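You operate a simulated robot arm through the tools that you are given. There is no shell and no other tool. Be economical: measure what you need, move in short steps, check, and stop when the job is done.

You run a simulated two-armed robot. Do the job below in one go: nothing can be reset, and whatever is moved stays where it is left.

TASK
Put one of the tins from the blue table on the white filter plate there. Take the white cup and put it on top of the brass valve. Put the beaker from the blue table in the bottom of the sink. Take the sieve on the grey table and put it away on the green bench. Take the hot plate card and put it on the blue table. Take the filter from the purple table and put it on top of the filters tin. Fetch the blue filter that says "used" from the shelf under the cream table and stand it on top of the green cover. Put the steel tray on the wooden bench away on the green bench. Take the wire basket and put it on the bay under the wooden bench. Pick up the flask with one hand, pass it to the other hand and put it on the tube bench. Do these in any order. Set down upright: beaker, hot plate card, filter, blue filter, flask.

The check looks at the end state, three seconds after you hand in, the way a careful person would. Anything else that was tipped, shoved, dropped, spilled or broken makes it a failure. A push-on lid holds only when it is set on centred and level and pressed home; a screw cap is set on level and turned clockwise until tight.

THE ROBOT
Two 7-joint arms with three-finger grippers on one trunk, on a base that drives. Base frame: it is fixed to the floor where the robot stands at the start and does not move with it; the origin is under the middle of the robot, x ahead of it, y to its left, z up; the surface under the hand at the start is at about z = 0.8. Units: m, degrees, N and s.
The left shoulder is at the start at [0.086, 0.126, 1.11], the right one opposite. With the tool pointing down near the work surface each hand reaches from about 0.38 to 0.86 m from the robot's upright axis, wherever it stands, measured 20 degrees to its own side. Places, roughly: bay under the wooden bench [-4.9, 6.4, 0.3]; beaker [0.75, 0.5, 0.75]; blue filter [2.5, 4.75, 0.25]; blue table [0.7, -0.2, 0.8]; bottom of the sink (37x20 cm) [2.82, -2.74, 0.68]; brass valve (12x7x11 cm) [0.4, -0.5, 0.8]; filter [3, 2.75, 0.75]; filter plate (12x12x2 cm) [0.6, -0.7, 0.8]; filters tin [3, 2.75, 0.75]; flask (11x11x20 cm) [-2.8, 6.1, 0.9]; green bench [4.9, 3.4, 0.8]; green cover (11x11x4 cm) [2.9, 3.2, 0.9]; hot plate card [5, 0.5, 0.75]; sieve [3, 0.25, 0.75]; steel tray (15x11x4 cm) [-4.8, 4.1, 0.8]; tin [0.75, 0, 0.75]; tube bench [0.1, 8.5, 0.8]; white cup (6x6x6 cm) [0.5, -0.8, 0.8]; wire basket (24x15x11 cm) [-2.9, 5, 0.9]. Payload 2.94 kg a hand.
The tool frame of a hand sits at the grasp point between the pads (the TCP): z along the fingers, y along the line on which they close. The tips reach 0.03 m beyond it. Largest opening 0.128 m; the body of the gripper starts 0.093 m behind the TCP.
Orientation is told as [roll, pitch, yaw] about the base's x, y, z axes, in that order, counted from this pose: with the fingers straight down and closing along the base's y, the tool's x points along the base's -x, its y along +y and its z along -z.

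THE INTERFACE
- The arms move only by the tool servo_tool. It takes "left_increments", "right_increments" or both (then of equal length, played together; a hand with none holds still); each is a list of rows, each a list of 7 numbers: the finger opening in m, from 0 to 0.128, then the shift along the tool's x, y, z in m, then the turn, a rotation vector about the tool's x, y, z in degrees. In form: [[grip, tx, ty, tz, wx, wy, wz], ...]. A call has 1 to 20 rows; each row shifts and turns the commanded pose from where the row before left it, along the tool's axes as they then stand. A row lasts 0.2 s, in which the tool goes at most 0.05 m and 8.6 degrees; a call with a longer step from one row to the next is refused whole, and so is a gripper value outside its range. A pose out of reach is approached as far as the arm can. The call stops where the force on the tool passes 40 N (or 10 N more than at its start, if that is more) or the arm is blocked; 0.2 s more then pass. The fingers move at their own pace and stop on an object; they squeeze with about 29 N. The grip force told is the motor's: it shows also when the fingers shut on nothing. Time passes only in rows, and 0.2 s behind the last, so rows that do not move let the fingers close. It gives the time, the measured TCP pose, the force on the tool (base axes), the opening and the grip force at its end, in the units of the frame above (readings bear some noise), with the torque about the TCP (base axes, N m) and any sound that the robot's microphone picked up.
- Cameras (640 x 400 px; columns grow to the right, rows downward): "scene" is now at [0.2071, -0.0217, 1.275]; the picture's right is [-0.21, -0.98, 0.00], its down [-0.55, 0.12, -0.83] and it looks along [0.81, -0.17, -0.56] (base axes); focal length 214 px, centre (320, 200). "left" rides on the left gripper at [0.069, 0.015, -0.12] in its tool frame; the picture's right is [-0.22, 0.98, 0.00], its down [-0.82, -0.18, -0.54] and it looks along [-0.53, -0.12, 0.84] (tool axes); focal length 251 px, centre (320, 200). "right" rides on the right gripper at [0.069, -0.015, -0.12] in its tool frame; the picture's right is [0.21, 0.98, 0.00], its down [-0.82, 0.18, -0.54] and it looks along [-0.53, 0.12, 0.84] (tool axes); focal length 251 px, centre (320, 200). There is no depth. A picture from a camera that has moved, and an enlarged one, comes with that camera's place and axes in the base frame and with its lens. The place of the scene camera against the robot may be out by one fixed shift of up to 0.012 m in any direction.
- get_image(camera): a new picture of that camera. The clock stands still meanwhile.
- raise_lower(by): slides the trunk up (or, below 0, down) by that many m; the arms and the scene camera ride with it, the base frame stays. It gives what a move gives, with no picture.
- base_move(legs): drives the robot by 1 to 6 legs, each [ahead, left, turn to the left] in m, m and degrees, along the robot's own axes; the way and the turn of a leg run together, so that a leg with both is an arc; at most 1.5 m and 180 degrees a leg. The arms and the cameras ride along, it lands a little off, and it stops where it bumps. It gives what a move gives.
- head_to(pan, tilt): turns the head with the scene camera to pan (to the left, within 80 degrees either way) and tilt (down, from -29 to 69), counted from straight ahead of the robot. It gives what a move gives.
- enlarge(camera, box): a new picture of the part [left, top, right, bottom] of that camera's present view, enlarged. The clock stands still meanwhile.
- finish_job(): hands the job in; it is judged then, once.

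Work in short steps. Places have to be worked out from the pictures, the camera data and where the tool is seen: move nearer, look again, correct. Check each grasp and each placing, and mend what went wrong. You have 535 turns and 320 pictures in all, those below and enlarged ones among them. Open the grippers and draw the arms clear of the work before you hand the job in, unless the task says otherwise; then end with one line.

The tools are called after "Emit:" as a command line: name --argument value ..., lists and objects as JSON in quotes. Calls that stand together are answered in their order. servo_tool: Moves the arms, as the interface text tells. Its arguments: {"type":"object","properties":{"left_increments":{"type":"array","items":{"type":"array","items":{"type":"number"}}},"right_increments":{"type":"array","items":{"type":"array","items":{"type":"number"}}}},"required":[]} The other tools are called the same way: raise_lower (by) slides the trunk up or down; base_move (legs) drives the base; head_to (pan, tilt) turns the head that bears the scene camera; get_image (camera) takes a picture; enlarge (camera, box) takes an enlarged picture of a part of a camera's view; finish_job () hands the job in.

At the start:

```text
time: 0.0
left_ee_pos: [0.4836, -0.0691, 1.1543]
left_tcp_rot: [0.1, -0.1, 0.1]
left_wrist_force: [-0.5, -0.9, 1.1]
left_wrist_torque: [-0.02, 0.01, -0.01]
left_opening: 0.1278
left_grasp_force: 0.1
right_ee_pos: [0.3459, -0.4892, 1.0904]
right_tcp_rot: [-0.1, 0.1, 0.0]
right_wrist_force: [0.3, -0.1, 0.0]
right_wrist_torque: [-0.02, 0.01, -0.02]
right_opening: 0.128
right_grasp_force: 0.0
trunk travel left (down, up): [-0.325, 0.222]
robot x, y, heading: [-0.0001, 0.0005, 0.1]
head pan, tilt: [-12.0, 34.3]
```

scene: 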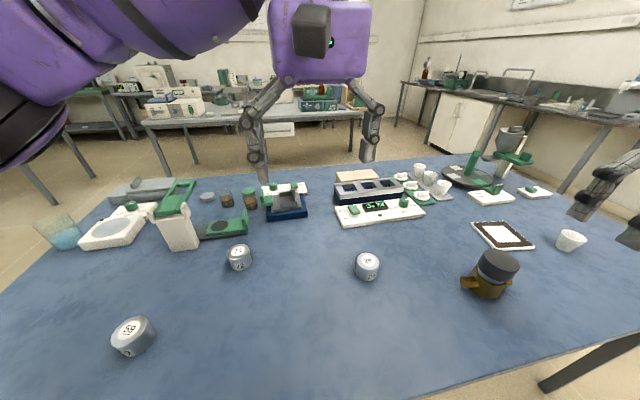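
right: 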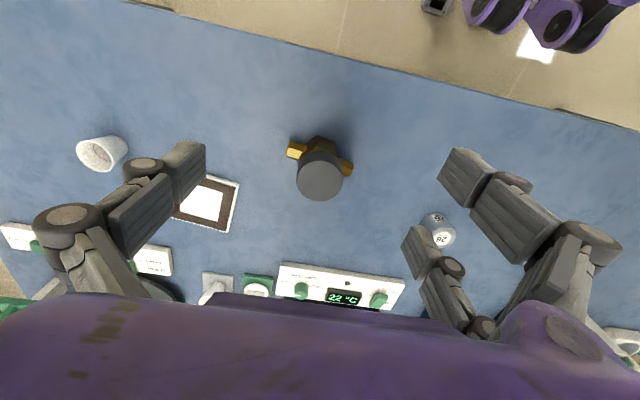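
left: 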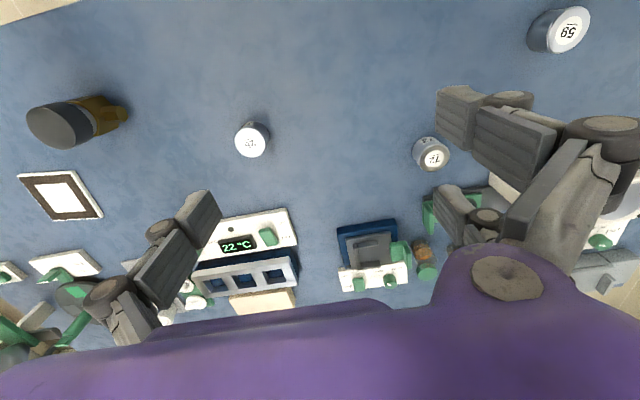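

I start by looking closer at the right part of the blue table (cup, valve, plate, tin).

Emit:
enlarge --camera "scene" --box '[440, 180, 620, 310]'

Emit:
enlarge --camera "scene" --box '[20, 170, 420, 370]'

```text
3.08 times, centred on (530, 245) of scene
camera zoom: at [0.2071, -0.0217, 1.275], right [-0.21, -0.98, 0.0], down [-0.55, 0.12, -0.83], along [0.81, -0.17, -0.56], focal length 660 px, centre (-326, 62)
```

zoom: 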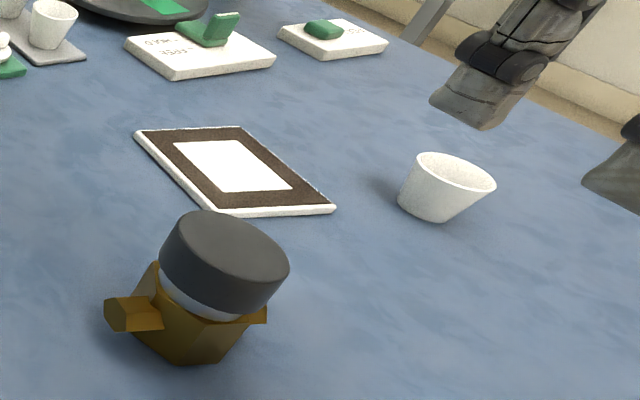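

```text
1.60 times, centred on (220, 270) of scene
camera zoom: at [0.2071, -0.0217, 1.275], right [-0.21, -0.98, 0.0], down [-0.55, 0.12, -0.83], along [0.81, -0.17, -0.56], focal length 343 px, centre (480, 88)
```

zoom: 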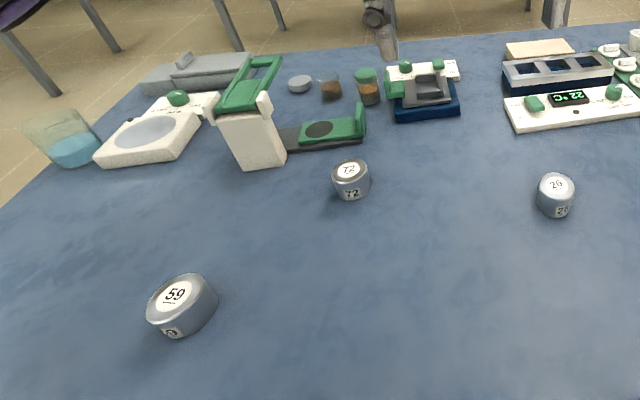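

The scene shows the lone cup at about (0.51,-0.86), the plate at (0.58,-0.69), the valve at (0.45,-0.51) and the tin "26" at (0.54,-0.22). I shift the base 0.38 m to the right so that the right hand reaches all of them.

Emit:
base_move --legs '[[0, -0.38, 0]]'

Emit:
get_image --camera "scene"

Emit:
get_image --camera "right"

Emit:
get_image --camera "left"

```text
time: 3.9
left_ee_pos: [0.4836, -0.4474, 1.1542]
left_tcp_rot: [0.0, 0.0, 0.2]
left_wrist_force: [-0.3, 0.4, 0.8]
left_wrist_torque: [0.0, -0.01, -0.02]
left_opening: 0.1278
left_grasp_force: 0.2
right_ee_pos: [0.3471, -0.8683, 1.0895]
right_tcp_rot: [-0.2, 0.0, 0.0]
right_wrist_force: [0.1, 0.1, 0.2]
right_wrist_torque: [-0.01, -0.04, 0.0]
right_opening: 0.128
right_grasp_force: 0.0
trunk travel left (down, up): [-0.325, 0.222]
robot x, y, heading: [0.0023, -0.3795, 0.2]
head pan, tilt: [-12.0, 34.3]
```

```text
314 pictures are left
camera scene: at [0.2075, -0.3997, 1.275], right [-0.21, -0.98, 0.0], down [-0.55, 0.12, -0.83], along [0.81, -0.17, -0.56], focal length 214 px, centre (320, 200)
```

scene: 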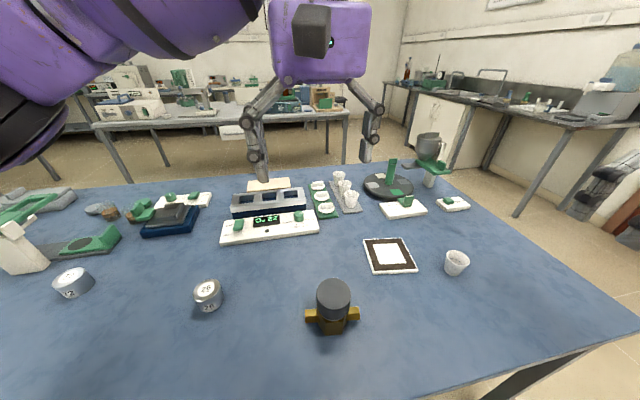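

```text
313 pictures are left
camera right: at [0.2779, -0.882, 1.2101], right [-0.22, 0.98, 0.0], down [0.82, 0.18, 0.54], along [0.53, 0.12, -0.84], focal length 251 px, centre (320, 200)
```

right: 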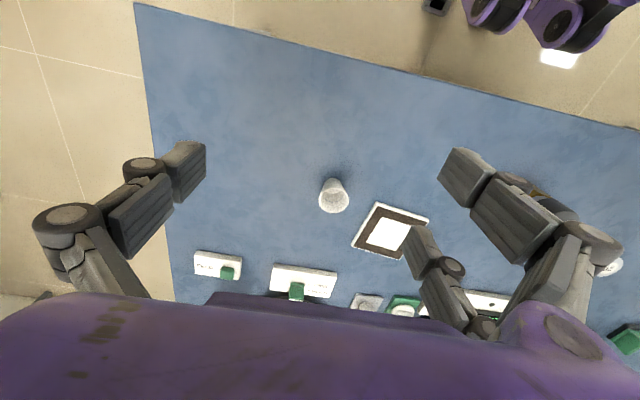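

```text
312 pictures are left
camera left: at [0.4151, -0.4321, 1.2735], right [0.21, 0.98, 0.0], down [0.82, -0.18, 0.54], along [0.53, -0.11, -0.84], focal length 251 px, centre (320, 200)
```

left: 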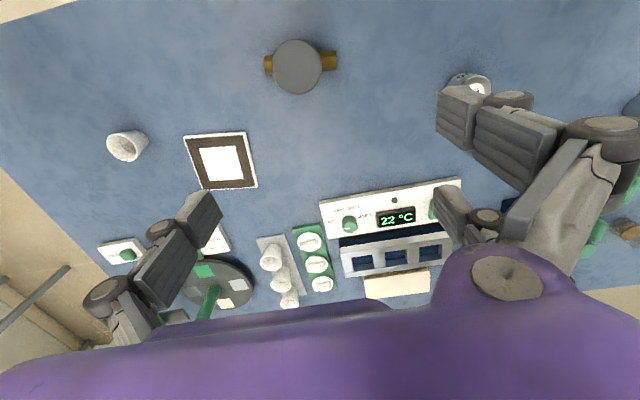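

Both cameras agree on a table height of about 0.80 and the cup at (0.495,-0.815). I bring the right hand above the cup.

Emit:
servo_tool --right_increments '[[0.128, -0.03, 0.011, 0.018, 0, 0, 0], [0.128, -0.03, 0.011, 0.018, 0, 0, 0], [0.128, -0.03, 0.011, 0.018, 0, 0, 0], [0.128, -0.03, 0.011, 0.018, 0, 0, 0], [0.128, -0.03, 0.011, 0.018, 0, 0, 0], [0.128, 0, 0, 0, 0, 0, 0]]'

Emit:
get_image --camera "right"

Emit:
get_image --camera "scene"

```text
time: 5.3
left_ee_pos: [0.4835, -0.4474, 1.1553]
left_tcp_rot: [0.0, 0.0, 0.2]
left_wrist_force: [0.4, -0.2, 0.1]
left_wrist_torque: [-0.03, 0.01, -0.01]
left_opening: 0.128
left_grasp_force: 0.1
right_ee_pos: [0.4963, -0.8121, 0.9986]
right_tcp_rot: [0.1, -0.2, 0.1]
right_wrist_force: [-0.8, -0.5, 0.0]
right_wrist_torque: [0.02, 0.0, 0.01]
right_opening: 0.1282
right_grasp_force: 0.0
trunk travel left (down, up): [-0.325, 0.222]
robot x, y, heading: [0.0005, -0.3818, -0.0]
head pan, tilt: [-12.0, 34.3]
```

```text
311 pictures are left
camera right: at [0.4269, -0.827, 1.1189], right [-0.22, 0.98, 0.0], down [0.82, 0.18, 0.54], along [0.53, 0.12, -0.84], focal length 251 px, centre (320, 200)
```

right: 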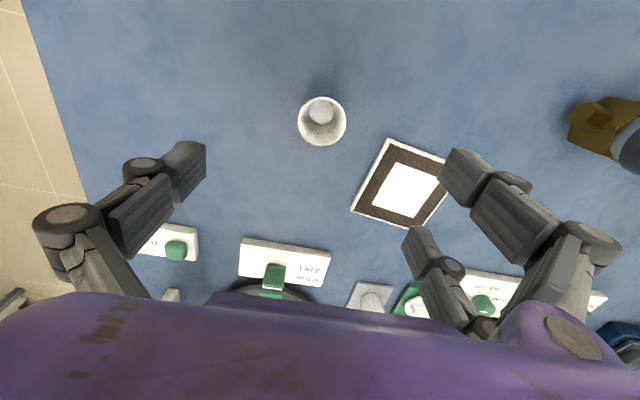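

```text
310 pictures are left
camera scene: at [0.2068, -0.4001, 1.2751], right [-0.21, -0.98, 0.0], down [-0.55, 0.12, -0.83], along [0.81, -0.17, -0.56], focal length 214 px, centre (320, 200)
```

scene: 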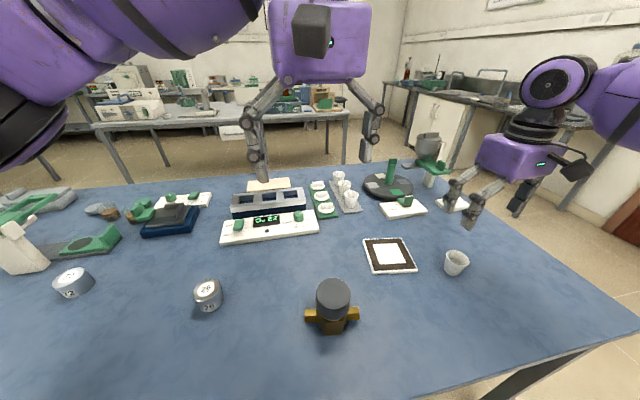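

The cup sits straight under the hand at about (0.497,-0.81). I descend to z 0.84 and close.

Emit:
servo_tool --right_increments '[[0.128, 0, 0.002, 0.04, 0, 0, 0], [0.128, 0, 0, 0.04, 0, 0, 0], [0.128, 0, 0, 0.04, 0, 0, 0], [0.128, 0, 0, 0.037, 0, 0, 0], [0.1, 0, 0, 0, 0, 0, 0], [0.03, 0, 0, 0, 0, 0, 0], [0.03, 0, 0, 0, 0, 0, 0], [0.03, 0, 0, 0, 0, 0, 0]]'

Emit:
get_image --camera "right"

Emit:
enlarge --camera "scene" --box '[400, 170, 560, 290]'

```text
time: 7.1
left_ee_pos: [0.4846, -0.4484, 1.1533]
left_tcp_rot: [0.0, 0.0, 0.3]
left_wrist_force: [-0.2, -0.1, 0.7]
left_wrist_torque: [0.0, 0.03, 0.02]
left_opening: 0.128
left_grasp_force: 0.0
right_ee_pos: [0.4964, -0.8097, 0.842]
right_tcp_rot: [-0.1, 0.0, 0.1]
right_wrist_force: [0.2, 0.5, -0.5]
right_wrist_torque: [-0.03, 0.01, 0.0]
right_opening: 0.0426
right_grasp_force: 28.9
trunk travel left (down, up): [-0.325, 0.222]
robot x, y, heading: [0.002, -0.3816, -0.1]
head pan, tilt: [-12.0, 34.3]
```

```text
309 pictures are left
camera right: at [0.4278, -0.8245, 0.9619], right [-0.22, 0.98, 0.0], down [0.82, 0.18, 0.54], along [0.53, 0.12, -0.84], focal length 251 px, centre (320, 200)
```

right: 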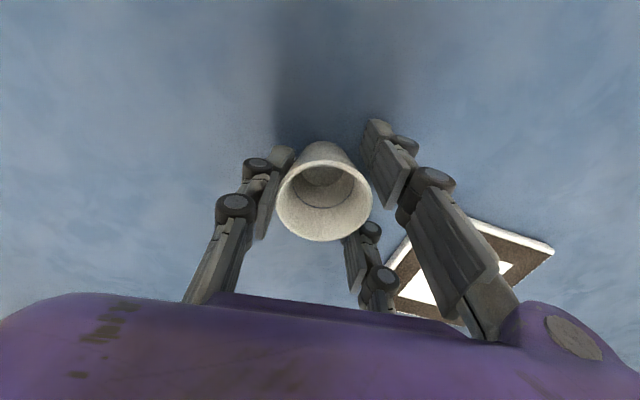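

```text
3.33 times, centred on (480, 230) of scene
camera zoom: at [0.2076, -0.3997, 1.275], right [-0.21, -0.98, 0.0], down [-0.55, 0.12, -0.83], along [0.81, -0.17, -0.56], focal length 715 px, centre (-213, 100)
```

zoom: 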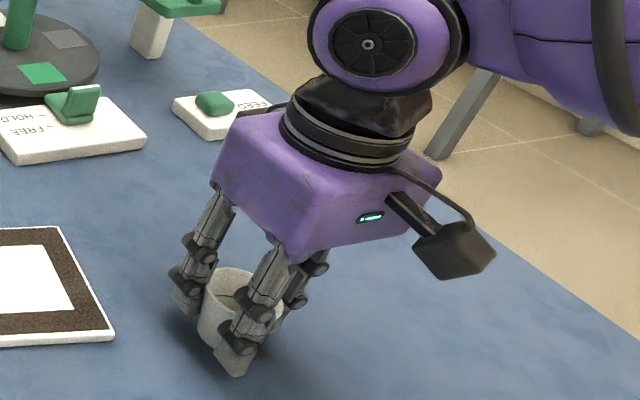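

The cup is gripped (0.043 m, 29 N). I lift it and clear the left hand out of the way to the left.

Emit:
servo_tool --left_increments '[[0.128, 0, 0.045, 0, 0, 0, 0], [0.128, 0, 0.045, 0, 0, 0, 0], [0.128, 0, 0.045, 0, 0, 0, 0], [0.128, 0, 0.045, 0, 0, 0, 0], [0.128, 0, 0.045, 0, 0, 0, 0], [0.128, 0, 0.045, 0, 0, 0, 0], [0.128, 0, 0.045, 0, 0, 0, 0]]' --right_increments '[[0.03, 0, 0, -0.03, 0, 0, 0], [0.03, 0, 0, -0.04, 0, 0, 0], [0.03, 0, 0, -0.04, 0, 0, 0], [0.03, 0, 0, -0.04, 0, 0, 0], [0.03, 0, 0, -0.03, 0, 0, 0], [0.03, 0, 0, 0, 0, 0, 0], [0.03, 0, 0, 0, 0, 0, 0]]'

Emit:
get_image --camera "right"

Emit:
get_image --camera "scene"

```text
time: 8.7
left_ee_pos: [0.4831, -0.1302, 1.1537]
left_tcp_rot: [0.0, 0.0, 0.0]
left_wrist_force: [0.5, 1.1, -0.6]
left_wrist_torque: [-0.02, -0.05, 0.04]
left_opening: 0.128
left_grasp_force: 0.1
right_ee_pos: [0.4962, -0.8079, 1.0237]
right_tcp_rot: [-0.1, -0.1, 0.1]
right_wrist_force: [-0.3, 0.2, -0.7]
right_wrist_torque: [0.02, -0.02, 0.01]
right_opening: 0.0301
right_grasp_force: 0.1
trunk travel left (down, up): [-0.325, 0.222]
robot x, y, heading: [-0.0001, -0.3821, -0.0]
head pan, tilt: [-12.0, 34.3]
```

```text
307 pictures are left
camera right: at [0.4257, -0.8231, 1.1441], right [-0.22, 0.98, 0.0], down [0.82, 0.18, 0.54], along [0.53, 0.12, -0.84], focal length 251 px, centre (320, 200)
```

right: 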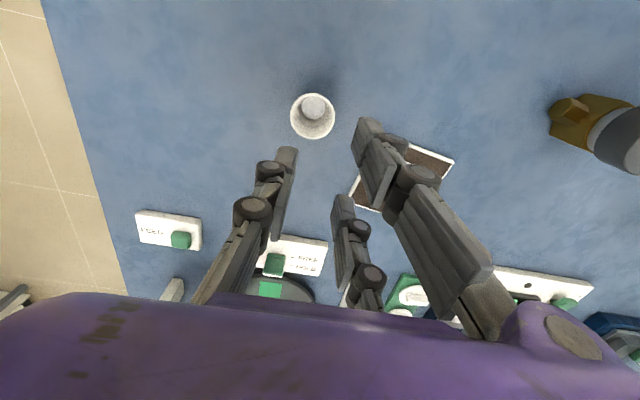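

```text
306 pictures are left
camera scene: at [0.2067, -0.3983, 1.2752], right [-0.21, -0.98, 0.0], down [-0.55, 0.11, -0.83], along [0.81, -0.17, -0.56], focal length 214 px, centre (320, 200)
```

scene: 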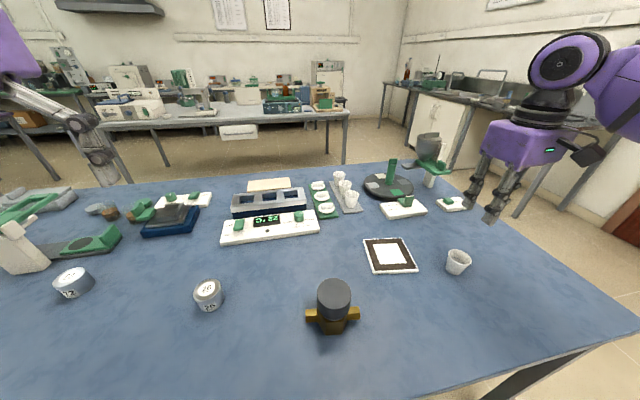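

The cup slipped out and still stands upright at (0.498,-0.813). I go down again slightly higher on its wall, close fully, and lift in small steps.

Emit:
servo_tool --right_increments '[[0.128, -0.002, -0.005, 0, 0, 0, 0], [0.128, 0, 0, 0.04, 0, 0, 0], [0.128, 0, 0, 0.04, 0, 0, 0], [0.128, 0, 0, 0.04, 0, 0, 0], [0.128, 0, 0, 0.04, 0, 0, 0], [0.128, 0, 0, 0.0137, 0, 0, 0], [0.1, 0, 0, 0, 0, 0, 0], [0.05, 0, 0, 0, 0, 0, 0], [0.0, 0, 0, 0, 0, 0, 0], [0.0, 0, 0, 0, 0, 0, 0], [0.0, 0, 0, 0, 0, 0, 0], [0.0, 0, 0, 0, 0, 0, 0]]'

Emit:
servo_tool --right_increments '[[0.0, 0, 0, -0.005, 0, 0, 0], [0.0, 0, 0, -0.005, 0, 0, 0], [0.0, 0, 0, -0.005, 0, 0, 0]]'

Emit:
get_image --camera "right"

```text
time: 11.3
left_ee_pos: [0.4823, -0.1325, 1.1549]
left_tcp_rot: [0.0, 0.0, 0.3]
left_wrist_force: [0.0, 0.0, 0.5]
left_wrist_torque: [-0.01, 0.0, 0.02]
left_opening: 0.1278
left_grasp_force: 0.0
right_ee_pos: [0.4984, -0.8164, 0.8491]
right_tcp_rot: [0.0, 0.0, 0.1]
right_wrist_force: [0.1, -0.3, 0.1]
right_wrist_torque: [-0.01, -0.03, 0.02]
right_opening: 0.0376
right_grasp_force: 28.5
trunk travel left (down, up): [-0.325, 0.222]
robot x, y, heading: [-0.0019, -0.3786, 0.1]
head pan, tilt: [-12.0, 34.3]
```

```text
time: 12.1
left_ee_pos: [0.4835, -0.132, 1.1551]
left_tcp_rot: [0.0, 0.0, 0.2]
left_wrist_force: [-0.1, 0.5, -0.2]
left_wrist_torque: [-0.03, 0.0, 0.01]
left_opening: 0.128
left_grasp_force: 0.1
right_ee_pos: [0.4978, -0.815, 0.8635]
right_tcp_rot: [-0.1, 0.1, 0.1]
right_wrist_force: [-0.9, 1.3, 0.0]
right_wrist_torque: [0.05, 0.01, -0.02]
right_opening: 0.0376
right_grasp_force: 29.2
trunk travel left (down, up): [-0.325, 0.222]
robot x, y, heading: [0.0004, -0.3792, 0.1]
head pan, tilt: [-12.0, 34.3]
```

```text
305 pictures are left
camera right: at [0.4298, -0.8296, 0.984], right [-0.22, 0.98, 0.0], down [0.82, 0.18, 0.54], along [0.53, 0.12, -0.84], focal length 251 px, centre (320, 200)
```

right: 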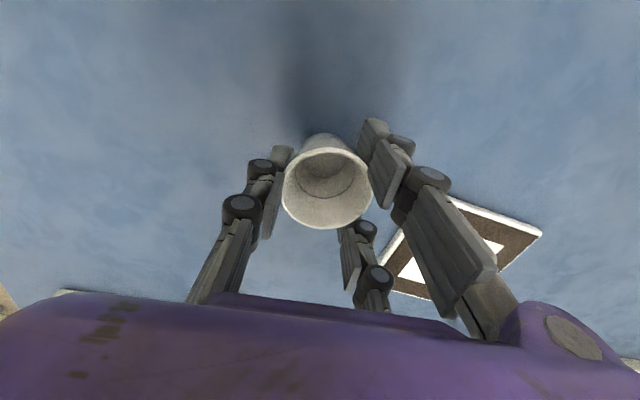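

The rim's size in the picture shows that the cup now rises with the hand. I lift it on in small steps.

Emit:
servo_tool --right_increments '[[0.0, 0, 0, -0.01, 0, 0, 0], [0.0, 0, 0, -0.02, 0, 0, 0], [0.0, 0, 0, -0.02, 0, 0, 0], [0.0, 0, 0, -0.02, 0, 0, 0], [0.0, 0, 0, -0.02, 0, 0, 0], [0.0, 0, 0, -0.02, 0, 0, 0], [0.0, 0, 0, -0.02, 0, 0, 0], [0.0, 0, 0, -0.02, 0, 0, 0]]'

Emit:
get_image --camera "scene"

```text
time: 13.9
left_ee_pos: [0.4832, -0.1309, 1.1538]
left_tcp_rot: [0.0, -0.1, 0.2]
left_wrist_force: [-0.8, 0.1, -0.1]
left_wrist_torque: [0.0, 0.0, 0.0]
left_opening: 0.1282
left_grasp_force: 0.1
right_ee_pos: [0.4989, -0.8147, 1.0154]
right_tcp_rot: [-0.1, 0.1, 0.3]
right_wrist_force: [-0.3, 0.4, 0.0]
right_wrist_torque: [-0.02, 0.02, 0.03]
right_opening: 0.0373
right_grasp_force: 28.8
trunk travel left (down, up): [-0.325, 0.222]
robot x, y, heading: [0.0015, -0.3783, -0.2]
head pan, tilt: [-12.0, 34.3]
```

```text
304 pictures are left
camera scene: at [0.2074, -0.3994, 1.275], right [-0.21, -0.98, 0.0], down [-0.55, 0.12, -0.83], along [0.81, -0.17, -0.56], focal length 214 px, centre (320, 200)
```

scene: 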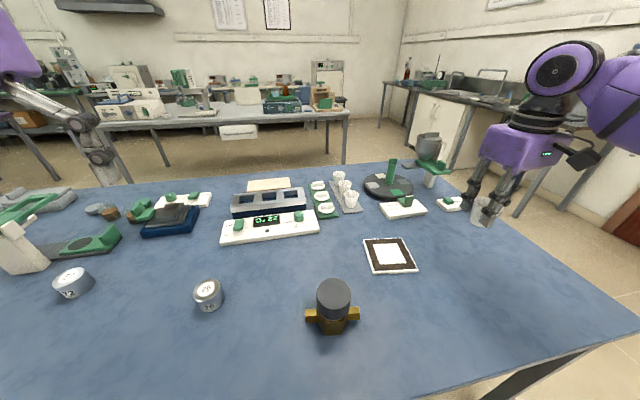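

The cup is held. I carry it to above the valve knob at about (0.434,-0.468).

Emit:
servo_tool --right_increments '[[0.0, 0.008, 0.0434, 0, 0, 0, 0], [0.0, 0.008, 0.0434, 0, 0, 0, 0], [0.0, 0.008, 0.0434, 0, 0, 0, 0], [0.0, 0.008, 0.0434, 0, 0, 0, 0], [0.0, 0.008, 0.0434, 0, 0, 0, 0], [0.0, 0.008, 0.0434, 0, 0, 0, 0], [0.0, 0.008, 0.0434, 0, 0, 0, 0], [0.0, 0.008, 0.0434, 0, 0, 0, 0], [0, 0, 0, 0, 0, 0, 0]]'

Emit:
get_image --camera "right"

Emit:
enlarge --camera "scene" --box '[240, 200, 440, 340]'

Emit:
get_image --camera "left"

```text
time: 15.9
left_ee_pos: [0.4824, -0.1318, 1.1562]
left_tcp_rot: [0.0, 0.0, 0.2]
left_wrist_force: [-0.5, 0.3, 0.4]
left_wrist_torque: [0.0, -0.01, 0.03]
left_opening: 0.1284
left_grasp_force: 0.1
right_ee_pos: [0.4326, -0.469, 1.0142]
right_tcp_rot: [0.0, -0.1, 0.2]
right_wrist_force: [-0.1, -0.3, -0.9]
right_wrist_torque: [0.05, 0.0, -0.03]
right_opening: 0.0374
right_grasp_force: 28.7
trunk travel left (down, up): [-0.325, 0.222]
robot x, y, heading: [0.0028, -0.3768, 0.2]
head pan, tilt: [-12.0, 34.3]
```

```text
303 pictures are left
camera right: at [0.3639, -0.4829, 1.1338], right [-0.22, 0.98, 0.0], down [0.82, 0.18, 0.54], along [0.53, 0.12, -0.84], focal length 251 px, centre (320, 200)
```

right: 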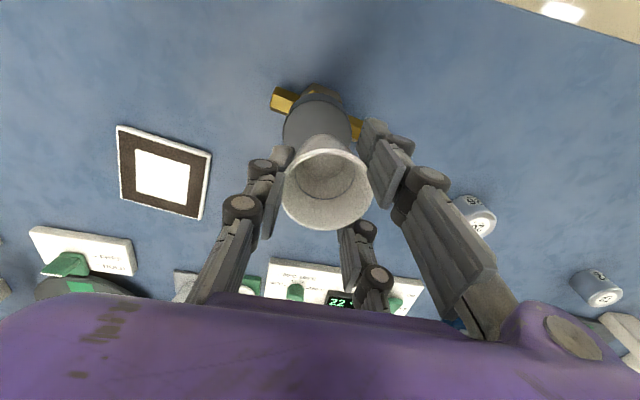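

```text
2.86 times, centred on (340, 270) of scene
camera zoom: at [0.2068, -0.3999, 1.2752], right [-0.21, -0.98, 0.0], down [-0.55, 0.12, -0.83], along [0.81, -0.17, -0.56], focal length 613 px, centre (263, 0)
```

zoom: 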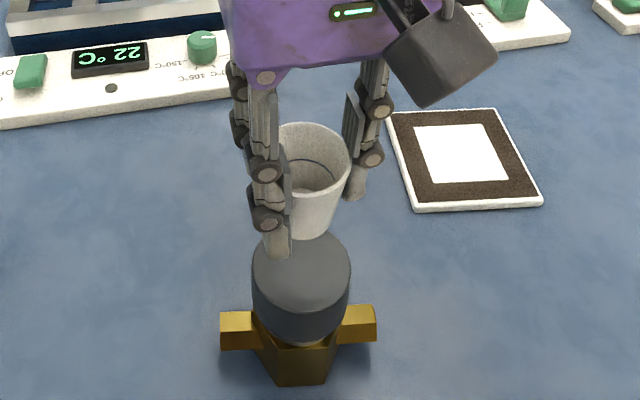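

```text
301 pictures are left
camera left: at [0.4138, -0.117, 1.2743], right [0.21, 0.98, 0.0], down [0.82, -0.18, 0.54], along [0.53, -0.11, -0.84], focal length 251 px, centre (320, 200)
```

left: 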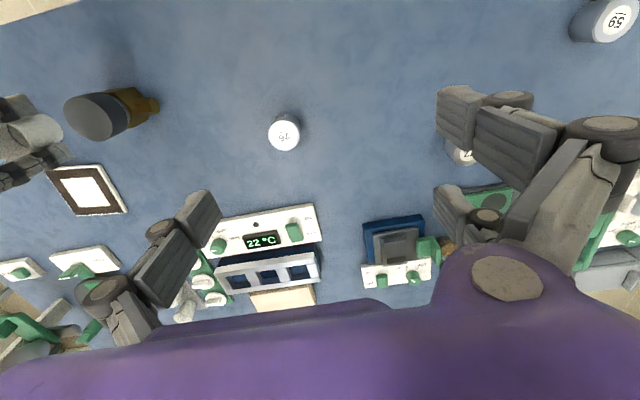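

Cup and knob line up within a few mm. I move 3 mm ahead and lower to just above the knob.

Emit:
servo_tool --right_increments '[[0, -0.003, 0.002, 0.015, 0, 0, 0], [0, 0, 0, 0.015, 0, 0, 0], [0, 0, 0, 0.012, 0, 0, 0], [0, 0, 0, 0, 0, 0, 0]]'

Emit:
enlarge --camera "scene" --box '[240, 200, 440, 340]'

Emit:
get_image --camera "right"

```text
time: 16.9
left_ee_pos: [0.4826, -0.1319, 1.156]
left_tcp_rot: [0.1, 0.0, 0.2]
left_wrist_force: [-0.3, -0.1, -0.2]
left_wrist_torque: [0.01, 0.0, 0.0]
left_opening: 0.1282
left_grasp_force: 0.2
right_ee_pos: [0.4368, -0.4665, 0.9714]
right_tcp_rot: [0.1, 0.0, 0.2]
right_wrist_force: [-1.1, 1.3, 0.3]
right_wrist_torque: [-0.01, 0.01, -0.01]
right_opening: 0.0375
right_grasp_force: 29.0
trunk travel left (down, up): [-0.325, 0.222]
robot x, y, heading: [0.0008, -0.3764, 0.1]
head pan, tilt: [-12.0, 34.3]
```

```text
2.86 times, centred on (340, 270) of scene
camera zoom: at [0.2074, -0.3997, 1.2751], right [-0.21, -0.98, 0.0], down [-0.55, 0.12, -0.83], along [0.81, -0.17, -0.56], focal length 613 px, centre (263, 0)
```

zoom: 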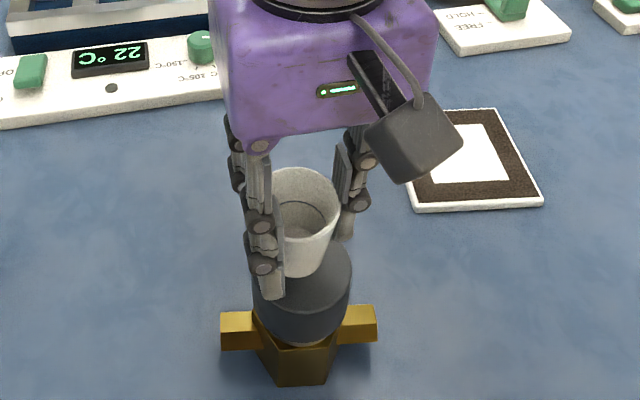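

```text
299 pictures are left
camera right: at [0.3676, -0.4807, 1.0918], right [-0.22, 0.98, 0.0], down [0.82, 0.18, 0.54], along [0.53, 0.12, -0.84], focal length 251 px, centre (320, 200)
```

right: 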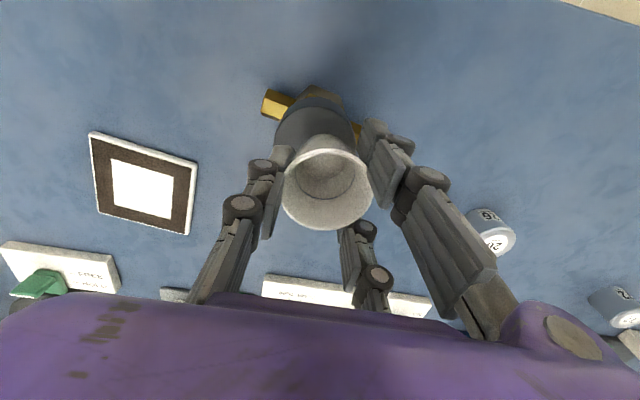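

The cup is over the knob within a few mm. I nudge 3 mm ahead and lower in small steps until it touches.

Emit:
servo_tool --right_increments '[[0, -0.003, -0.002, 0.004, 0, 0, 0], [0, 0, 0, 0.004, 0, 0, 0], [0, 0, 0, 0.002, 0, 0, 0], [0, 0, 0, 0, 0, 0, 0]]'

Emit:
enlarge --camera "scene" --box '[280, 220, 400, 320]'

```text
time: 17.9
left_ee_pos: [0.4821, -0.1307, 1.1547]
left_tcp_rot: [0.0, -0.1, 0.2]
left_wrist_force: [-0.3, 0.4, -0.1]
left_wrist_torque: [0.0, 0.0, 0.0]
left_opening: 0.128
left_grasp_force: 0.1
right_ee_pos: [0.4406, -0.4685, 0.9617]
right_tcp_rot: [-0.1, 0.0, 0.1]
right_wrist_force: [0.8, -0.5, 0.6]
right_wrist_torque: [-0.01, 0.01, -0.04]
right_opening: 0.0373
right_grasp_force: 29.1
trunk travel left (down, up): [-0.325, 0.222]
robot x, y, heading: [0.0012, -0.3747, -0.0]
head pan, tilt: [-12.0, 34.3]
```

```text
4.00 times, centred on (340, 270) of scene
camera zoom: at [0.2075, -0.3997, 1.275], right [-0.21, -0.98, 0.0], down [-0.55, 0.12, -0.83], along [0.81, -0.17, -0.56], focal length 858 px, centre (240, -80)
```

zoom: 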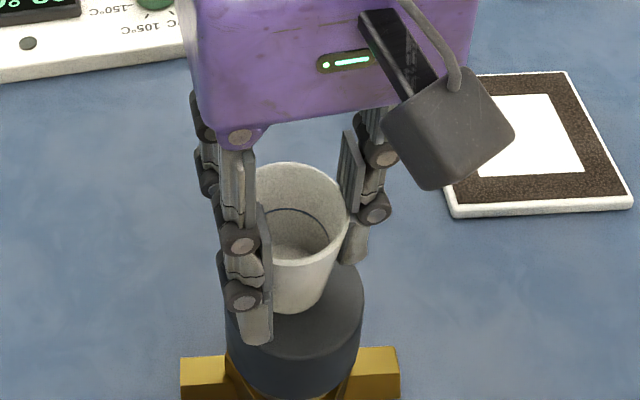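

Still no contact; I lower 1–2 mm at a time.

Emit:
servo_tool --right_increments '[[0, 0, 0, 0.001, 0, 0, 0], [0, 0, 0, 0.001, 0, 0, 0], [0, 0, 0, 0, 0, 0, 0]]'

Emit:
servo_tool --right_increments '[[0, 0, 0, 0.001, 0, 0, 0], [0, 0, 0, 0.001, 0, 0, 0], [0, 0, 0, 0, 0, 0, 0]]'

```text
time: 18.7
left_ee_pos: [0.483, -0.1316, 1.1547]
left_tcp_rot: [0.0, 0.1, 0.2]
left_wrist_force: [-0.6, 0.0, 0.0]
left_wrist_torque: [0.0, -0.02, 0.03]
left_opening: 0.1281
left_grasp_force: 0.1
right_ee_pos: [0.4404, -0.4679, 0.96]
right_tcp_rot: [-0.1, 0.0, 0.1]
right_wrist_force: [-1.5, 0.8, -0.5]
right_wrist_torque: [0.04, -0.01, 0.02]
right_opening: 0.0373
right_grasp_force: 29.2
trunk travel left (down, up): [-0.325, 0.222]
robot x, y, heading: [0.0008, -0.3804, 0.1]
head pan, tilt: [-12.0, 34.3]
```

```text
time: 19.5
left_ee_pos: [0.4829, -0.1313, 1.1556]
left_tcp_rot: [0.1, 0.1, 0.2]
left_wrist_force: [-0.3, -0.2, -0.9]
left_wrist_torque: [0.01, 0.0, -0.01]
left_opening: 0.128
left_grasp_force: 0.1
right_ee_pos: [0.4402, -0.4682, 0.957]
right_tcp_rot: [-0.2, 0.0, 0.1]
right_wrist_force: [1.1, -0.2, -0.3]
right_wrist_torque: [0.0, 0.0, 0.04]
right_opening: 0.0372
right_grasp_force: 28.9
trunk travel left (down, up): [-0.325, 0.222]
robot x, y, heading: [-0.0015, -0.3806, 0.2]
head pan, tilt: [-12.0, 34.3]
```

Emit:
servo_tool --right_increments '[[0, 0, 0, 0.001, 0, 0, 0], [0, 0, 0, 0.001, 0, 0, 0], [0, 0, 0, 0, 0, 0, 0]]'

Emit:
servo_tool --right_increments '[[0, 0, 0, 0.001, 0, 0, 0], [0, 0, 0, 0.001, 0, 0, 0], [0, 0, 0, 0, 0, 0, 0]]'

Emit:
enlarge --camera "scene" --box '[280, 220, 400, 320]'

```text
time: 20.3
left_ee_pos: [0.4835, -0.1313, 1.1557]
left_tcp_rot: [0.0, 0.0, 0.2]
left_wrist_force: [-0.8, 0.7, 0.2]
left_wrist_torque: [-0.02, -0.01, 0.0]
left_opening: 0.1279
left_grasp_force: 0.1
right_ee_pos: [0.44, -0.4684, 0.956]
right_tcp_rot: [0.0, -0.1, 0.1]
right_wrist_force: [-0.6, 0.7, 0.0]
right_wrist_torque: [0.0, 0.0, 0.01]
right_opening: 0.0373
right_grasp_force: 28.8
trunk travel left (down, up): [-0.325, 0.222]
robot x, y, heading: [-0.0055, -0.3815, 0.2]
head pan, tilt: [-12.0, 34.3]
```

```text
time: 21.1
left_ee_pos: [0.4849, -0.1319, 1.1536]
left_tcp_rot: [-0.1, 0.0, 0.2]
left_wrist_force: [-0.1, -0.2, -0.3]
left_wrist_torque: [-0.02, 0.0, 0.01]
left_opening: 0.1282
left_grasp_force: 0.0
right_ee_pos: [0.44, -0.4684, 0.9539]
right_tcp_rot: [-0.1, -0.1, 0.1]
right_wrist_force: [0.6, -0.2, -0.4]
right_wrist_torque: [0.01, -0.01, 0.01]
right_opening: 0.0369
right_grasp_force: 29.2
trunk travel left (down, up): [-0.325, 0.222]
robot x, y, heading: [-0.0005, -0.3786, 0.1]
head pan, tilt: [-12.0, 34.3]
```

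```text
4.00 times, centred on (340, 270) of scene
camera zoom: at [0.2076, -0.3997, 1.275], right [-0.21, -0.98, 0.0], down [-0.55, 0.12, -0.83], along [0.81, -0.17, -0.56], focal length 858 px, centre (240, -80)
```

zoom: 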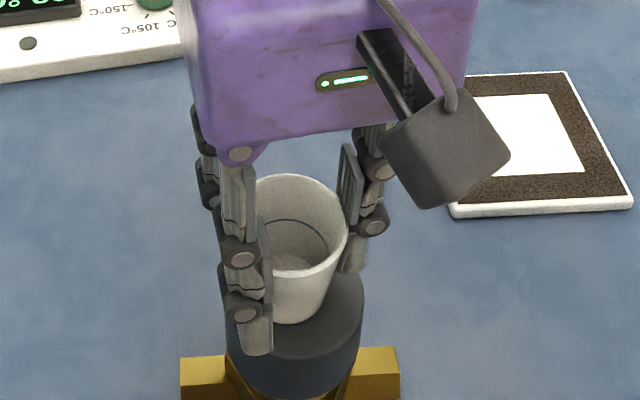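

No clear contact yet; a few more mm.

Emit:
servo_tool --right_increments '[[0, 0, 0, 0.001, 0, 0, 0], [0, 0, 0, 0.001, 0, 0, 0], [0, 0, 0, 0, 0, 0, 0]]'

Emit:
servo_tool --right_increments '[[0, 0, 0, 0.001, 0, 0, 0], [0, 0, 0, 0.001, 0, 0, 0], [0, 0, 0, 0, 0, 0, 0]]'

Emit:
enlarge --camera "scene" --box '[280, 220, 400, 320]'

```text
time: 21.9
left_ee_pos: [0.483, -0.1313, 1.1544]
left_tcp_rot: [0.0, -0.1, 0.2]
left_wrist_force: [0.5, 0.2, 0.5]
left_wrist_torque: [0.01, -0.04, -0.03]
left_opening: 0.1282
left_grasp_force: 0.2
right_ee_pos: [0.4395, -0.469, 0.9516]
right_tcp_rot: [-0.1, 0.1, 0.0]
right_wrist_force: [0.8, 0.9, 0.9]
right_wrist_torque: [-0.04, 0.02, -0.02]
right_opening: 0.0373
right_grasp_force: 29.0
trunk travel left (down, up): [-0.325, 0.222]
robot x, y, heading: [-0.0004, -0.3745, -0.0]
head pan, tilt: [-12.0, 34.3]
```

```text
time: 22.7
left_ee_pos: [0.4827, -0.1319, 1.1557]
left_tcp_rot: [0.0, 0.0, 0.2]
left_wrist_force: [-0.5, -0.2, 0.3]
left_wrist_torque: [-0.01, 0.0, -0.03]
left_opening: 0.1282
left_grasp_force: 0.0
right_ee_pos: [0.4405, -0.4678, 0.9517]
right_tcp_rot: [0.0, -0.3, 0.0]
right_wrist_force: [-1.0, -2.3, 15.2]
right_wrist_torque: [0.01, 0.12, 0.02]
right_opening: 0.0373
right_grasp_force: 29.1
trunk travel left (down, up): [-0.325, 0.222]
robot x, y, heading: [0.0022, -0.3788, -0.1]
head pan, tilt: [-12.0, 34.3]
```

```text
4.00 times, centred on (340, 270) of scene
camera zoom: at [0.2066, -0.3999, 1.2753], right [-0.21, -0.98, 0.0], down [-0.55, 0.12, -0.83], along [0.81, -0.17, -0.56], focal length 858 px, centre (240, -80)
```

zoom: 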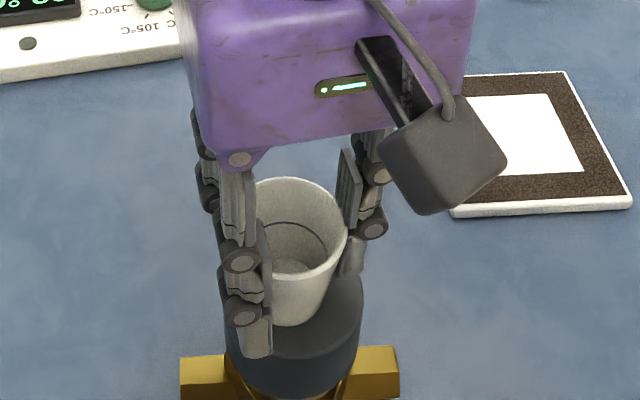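

Contact (15 N). I back off 1 mm, open gently and raise straight up.

Emit:
servo_tool --right_increments '[[0, 0, 0, -0.001, 0, 0, 0], [0.045, 0, 0, 0, 0, 0, 0], [0.07, 0, 0, 0, 0, 0, 0], [0.1, 0, 0, 0, 0, 0, 0], [0.1, 0, 0, -0.02, 0, 0, 0], [0.1, 0, 0, -0.04, 0, 0, 0], [0.1, 0, 0, -0.04, 0, 0, 0]]'

Emit:
enlarge --camera "scene" --box '[280, 220, 400, 320]'

Emit:
get_image --camera "right"

```text
time: 24.3
left_ee_pos: [0.4819, -0.1317, 1.1553]
left_tcp_rot: [0.0, 0.1, 0.1]
left_wrist_force: [0.0, 0.5, 0.7]
left_wrist_torque: [-0.03, 0.0, 0.0]
left_opening: 0.128
left_grasp_force: 0.1
right_ee_pos: [0.4397, -0.4689, 1.0509]
right_tcp_rot: [-0.1, 0.0, 0.2]
right_wrist_force: [0.2, 0.2, -0.3]
right_wrist_torque: [0.02, -0.02, -0.04]
right_opening: 0.1001
right_grasp_force: 0.2
trunk travel left (down, up): [-0.325, 0.222]
robot x, y, heading: [-0.0034, -0.379, 0.2]
head pan, tilt: [-12.0, 34.3]
```

```text
4.00 times, centred on (340, 270) of scene
camera zoom: at [0.207, -0.3996, 1.2751], right [-0.21, -0.98, 0.0], down [-0.55, 0.12, -0.83], along [0.81, -0.17, -0.56], focal length 858 px, centre (240, -80)
```

zoom: 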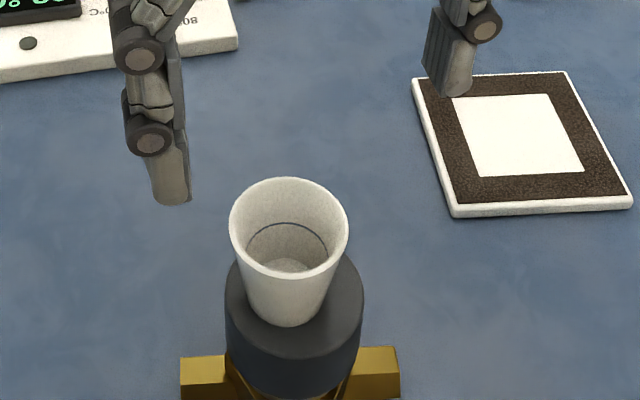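

```text
294 pictures are left
camera right: at [0.3703, -0.4837, 1.1711], right [-0.22, 0.98, 0.0], down [0.82, 0.18, 0.54], along [0.53, 0.12, -0.84], focal length 251 px, centre (320, 200)
```

right: 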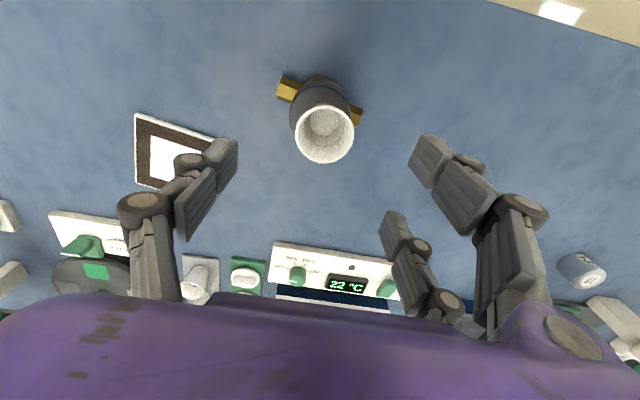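

The cup stands on the valve knob. Next the tin "26" at about (0.537,-0.207): I move the left hand further left and the right hand above the tin.

Emit:
servo_tool --left_increments '[[0.128, 0, 0.045, -0.01, 0, 0, 0], [0.128, 0, 0.045, -0.01, 0, 0, 0], [0.128, 0, 0.045, 0, 0, 0, 0], [0.128, 0, 0.045, 0, 0, 0, 0], [0.128, 0, 0.045, 0, 0, 0, 0], [0.128, 0, 0.045, 0, 0, 0, 0], [0.128, 0, 0, 0, 0, 0, 0], [0.128, 0, 0, 0, 0, 0, 0], [0.128, 0, 0, 0, 0, 0, 0]]' --right_increments '[[0.1, 0, 0, 0, 0, 0, 0], [0.1, 0, 0, 0, 0, 0, 0], [0.1, -0.014, 0.0374, 0, 0, 0, 0], [0.1, -0.014, 0.0374, 0, 0, 0, 0], [0.1, -0.014, 0.0374, 0, 0, 0, 0], [0.1, -0.014, 0.0374, 0, 0, 0, 0], [0.1, -0.014, 0.0374, 0, 0, 0, 0], [0.1, -0.014, 0.0374, 0, 0, 0, 0], [0.1, -0.013, 0.0376, 0, 0, 0, 0]]'

Emit:
get_image --camera "right"

```text
time: 26.3
left_ee_pos: [0.4997, 0.1321, 1.1566]
left_tcp_rot: [0.0, -0.1, 0.3]
left_wrist_force: [1.0, -0.4, -0.7]
left_wrist_torque: [0.0, -0.01, 0.0]
left_opening: 0.1277
left_grasp_force: 0.1
left hand out of reach, approached as far as the arm can: row 4, 5, 6
right_ee_pos: [0.4504, -0.4416, 1.0519]
right_tcp_rot: [0.0, -0.1, 0.0]
right_wrist_force: [0.2, 0.3, 1.2]
right_wrist_torque: [0.0, 0.0, 0.0]
right_opening: 0.0998
right_grasp_force: 0.1
right hand out of reach, approached as far as the arm can: row 3, 4, 5, 6, 7, 8, 9
trunk travel left (down, up): [-0.325, 0.222]
robot x, y, heading: [-0.0003, -0.3796, -0.1]
head pan, tilt: [-12.0, 34.3]
```

```text
293 pictures are left
camera right: at [0.3809, -0.456, 1.1706], right [-0.22, 0.98, 0.0], down [0.82, 0.18, 0.54], along [0.53, 0.12, -0.84], focal length 251 px, centre (320, 200)
```

right: 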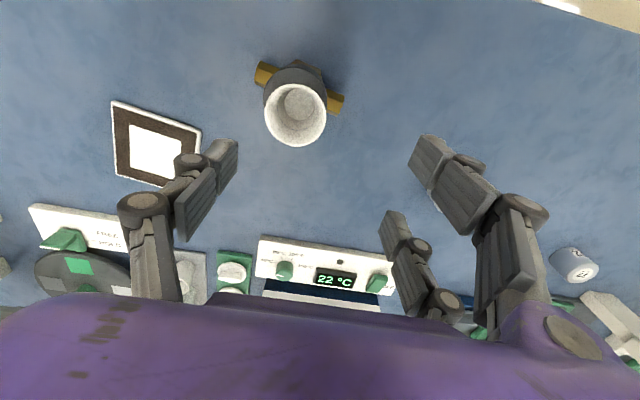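

The right arm can't reach across that far. I drive the base 0.2 m left instead.

Emit:
base_move --legs '[[0, 0.2, 0]]'

Emit:
servo_tool --right_increments '[[0.1, 0, 0, 0, 0, 0, 0]]'

Emit:
get_image --camera "right"

```text
time: 28.6
left_ee_pos: [0.4975, 0.3305, 1.1561]
left_tcp_rot: [0.0, -0.1, 0.1]
left_wrist_force: [0.1, 0.9, 0.5]
left_wrist_torque: [-0.02, 0.0, -0.01]
left_opening: 0.128
left_grasp_force: 0.0
right_ee_pos: [0.4496, -0.2438, 1.0506]
right_tcp_rot: [0.0, -0.1, 0.2]
right_wrist_force: [0.3, 0.0, -0.4]
right_wrist_torque: [-0.02, -0.03, -0.02]
right_opening: 0.1
right_grasp_force: 0.1
trunk travel left (down, up): [-0.325, 0.222]
robot x, y, heading: [-0.0011, -0.1804, 0.4]
head pan, tilt: [-12.0, 34.3]
```

```text
time: 29.1
left_ee_pos: [0.4982, 0.3304, 1.1559]
left_tcp_rot: [0.0, -0.2, 0.2]
left_wrist_force: [-0.2, -1.2, 1.0]
left_wrist_torque: [0.01, -0.02, 0.0]
left_opening: 0.1283
left_grasp_force: 0.0
right_ee_pos: [0.4501, -0.243, 1.0509]
right_tcp_rot: [-0.1, -0.1, 0.2]
right_wrist_force: [0.0, 0.3, -0.3]
right_wrist_torque: [0.02, -0.03, 0.02]
right_opening: 0.1
right_grasp_force: 0.1
trunk travel left (down, up): [-0.325, 0.222]
robot x, y, heading: [0.0018, -0.1791, 0.2]
head pan, tilt: [-12.0, 34.3]
```

```text
292 pictures are left
camera right: at [0.3806, -0.2574, 1.1705], right [-0.22, 0.98, 0.0], down [0.82, 0.18, 0.54], along [0.53, 0.12, -0.84], focal length 251 px, centre (320, 200)
```

right: 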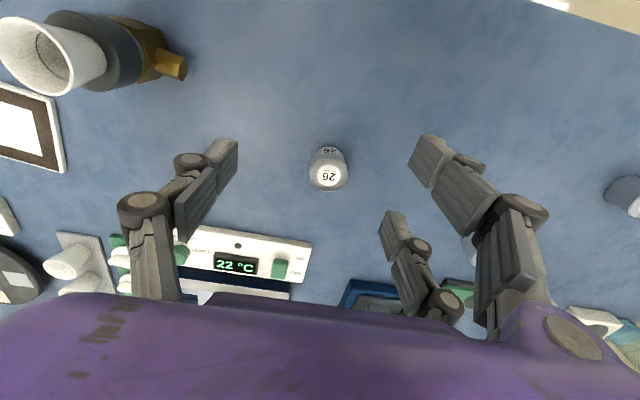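

The tin is at about (0.545,-0.207). I move the right hand over it.

Emit:
servo_tool --right_increments '[[0.1, -0.023, 0.009, 0, 0, 0, 0], [0.1, -0.023, 0.009, 0, 0, 0, 0], [0.1, -0.023, 0.009, 0.0, 0, 0, 0], [0.1, -0.024, 0.009, 0.0, 0, 0, 0], [0.1, 0, 0, 0.03, 0, 0, 0], [0.1, 0, 0, 0.03, 0, 0, 0], [0.1, 0, 0, 0, 0, 0, 0]]'

Emit:
get_image --camera "right"

```text
time: 30.6
left_ee_pos: [0.4983, 0.3303, 1.1566]
left_tcp_rot: [0.1, -0.3, 0.2]
left_wrist_force: [-0.1, -0.5, -0.1]
left_wrist_torque: [-0.01, -0.02, 0.0]
left_opening: 0.1283
left_grasp_force: 0.0
right_ee_pos: [0.4896, -0.2558, 0.9978]
right_tcp_rot: [0.0, 0.0, 0.2]
right_wrist_force: [0.2, 0.6, 0.2]
right_wrist_torque: [0.0, -0.03, 0.0]
right_opening: 0.0999
right_grasp_force: 0.1
right hand out of reach, approached as far as the arm can: row 1, 2, 3, 4
trunk travel left (down, up): [-0.325, 0.222]
robot x, y, heading: [0.0008, -0.1827, 0.0]
head pan, tilt: [-12.0, 34.3]
```

```text
291 pictures are left
camera right: at [0.4202, -0.2705, 1.1175], right [-0.22, 0.98, 0.0], down [0.82, 0.18, 0.54], along [0.53, 0.12, -0.84], focal length 251 px, centre (320, 200)
```

right: 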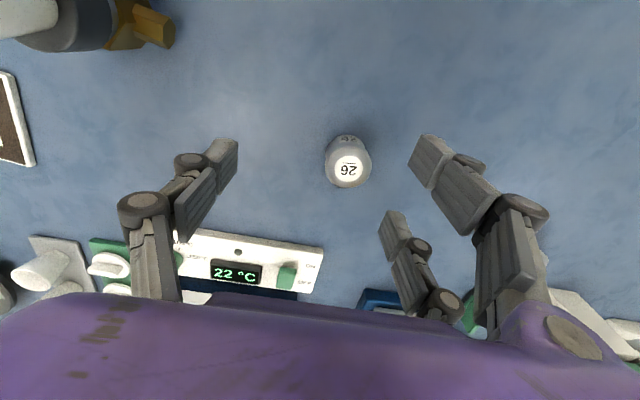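

Still limited in reach; I drive 0.1 m more to the left.

Emit:
base_move --legs '[[0, 0.1, 0]]'

Emit:
servo_tool --right_increments '[[0.1, -0.014, -0.013, 0, 0, 0, 0], [0.1, -0.014, -0.013, 0, 0, 0, 0], [0.1, -0.014, -0.013, 0.0, 0, 0, 0], [0.1, -0.014, -0.013, 0.02, 0, 0, 0], [0.1, 0, 0, 0.02, 0, 0, 0], [0.1, 0, 0, 0.0, 0, 0, 0]]'

Emit:
get_image --camera "right"

```text
time: 32.2
left_ee_pos: [0.4984, 0.4292, 1.1566]
left_tcp_rot: [0.0, -0.1, 0.2]
left_wrist_force: [-0.1, 0.2, -0.6]
left_wrist_torque: [-0.01, 0.02, 0.01]
left_opening: 0.128
left_grasp_force: 0.0
right_ee_pos: [0.4894, -0.1566, 0.9975]
right_tcp_rot: [0.0, -0.1, 0.0]
right_wrist_force: [0.6, 0.2, 0.8]
right_wrist_torque: [-0.03, -0.04, -0.02]
right_opening: 0.1001
right_grasp_force: 0.1
trunk travel left (down, up): [-0.325, 0.222]
robot x, y, heading: [-0.0016, -0.0801, 0.4]
head pan, tilt: [-12.0, 34.3]
```

```text
time: 33.6
left_ee_pos: [0.4989, 0.4298, 1.1556]
left_tcp_rot: [0.0, -0.1, 0.2]
left_wrist_force: [-0.4, -0.2, -0.2]
left_wrist_torque: [-0.02, -0.01, -0.02]
left_opening: 0.1281
left_grasp_force: 0.0
right_ee_pos: [0.545, -0.2087, 0.9585]
right_tcp_rot: [0.1, -0.1, 0.2]
right_wrist_force: [0.6, -0.4, 0.8]
right_wrist_torque: [-0.01, -0.02, 0.0]
right_opening: 0.0999
right_grasp_force: 0.1
trunk travel left (down, up): [-0.325, 0.222]
robot x, y, heading: [-0.0005, -0.079, 0.3]
head pan, tilt: [-12.0, 34.3]
```

```text
290 pictures are left
camera right: at [0.4766, -0.2236, 1.0773], right [-0.22, 0.98, 0.0], down [0.82, 0.18, 0.54], along [0.53, 0.12, -0.84], focal length 251 px, centre (320, 200)
```

right: 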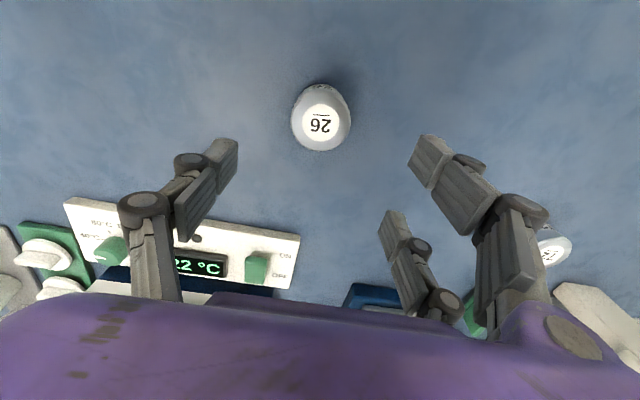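

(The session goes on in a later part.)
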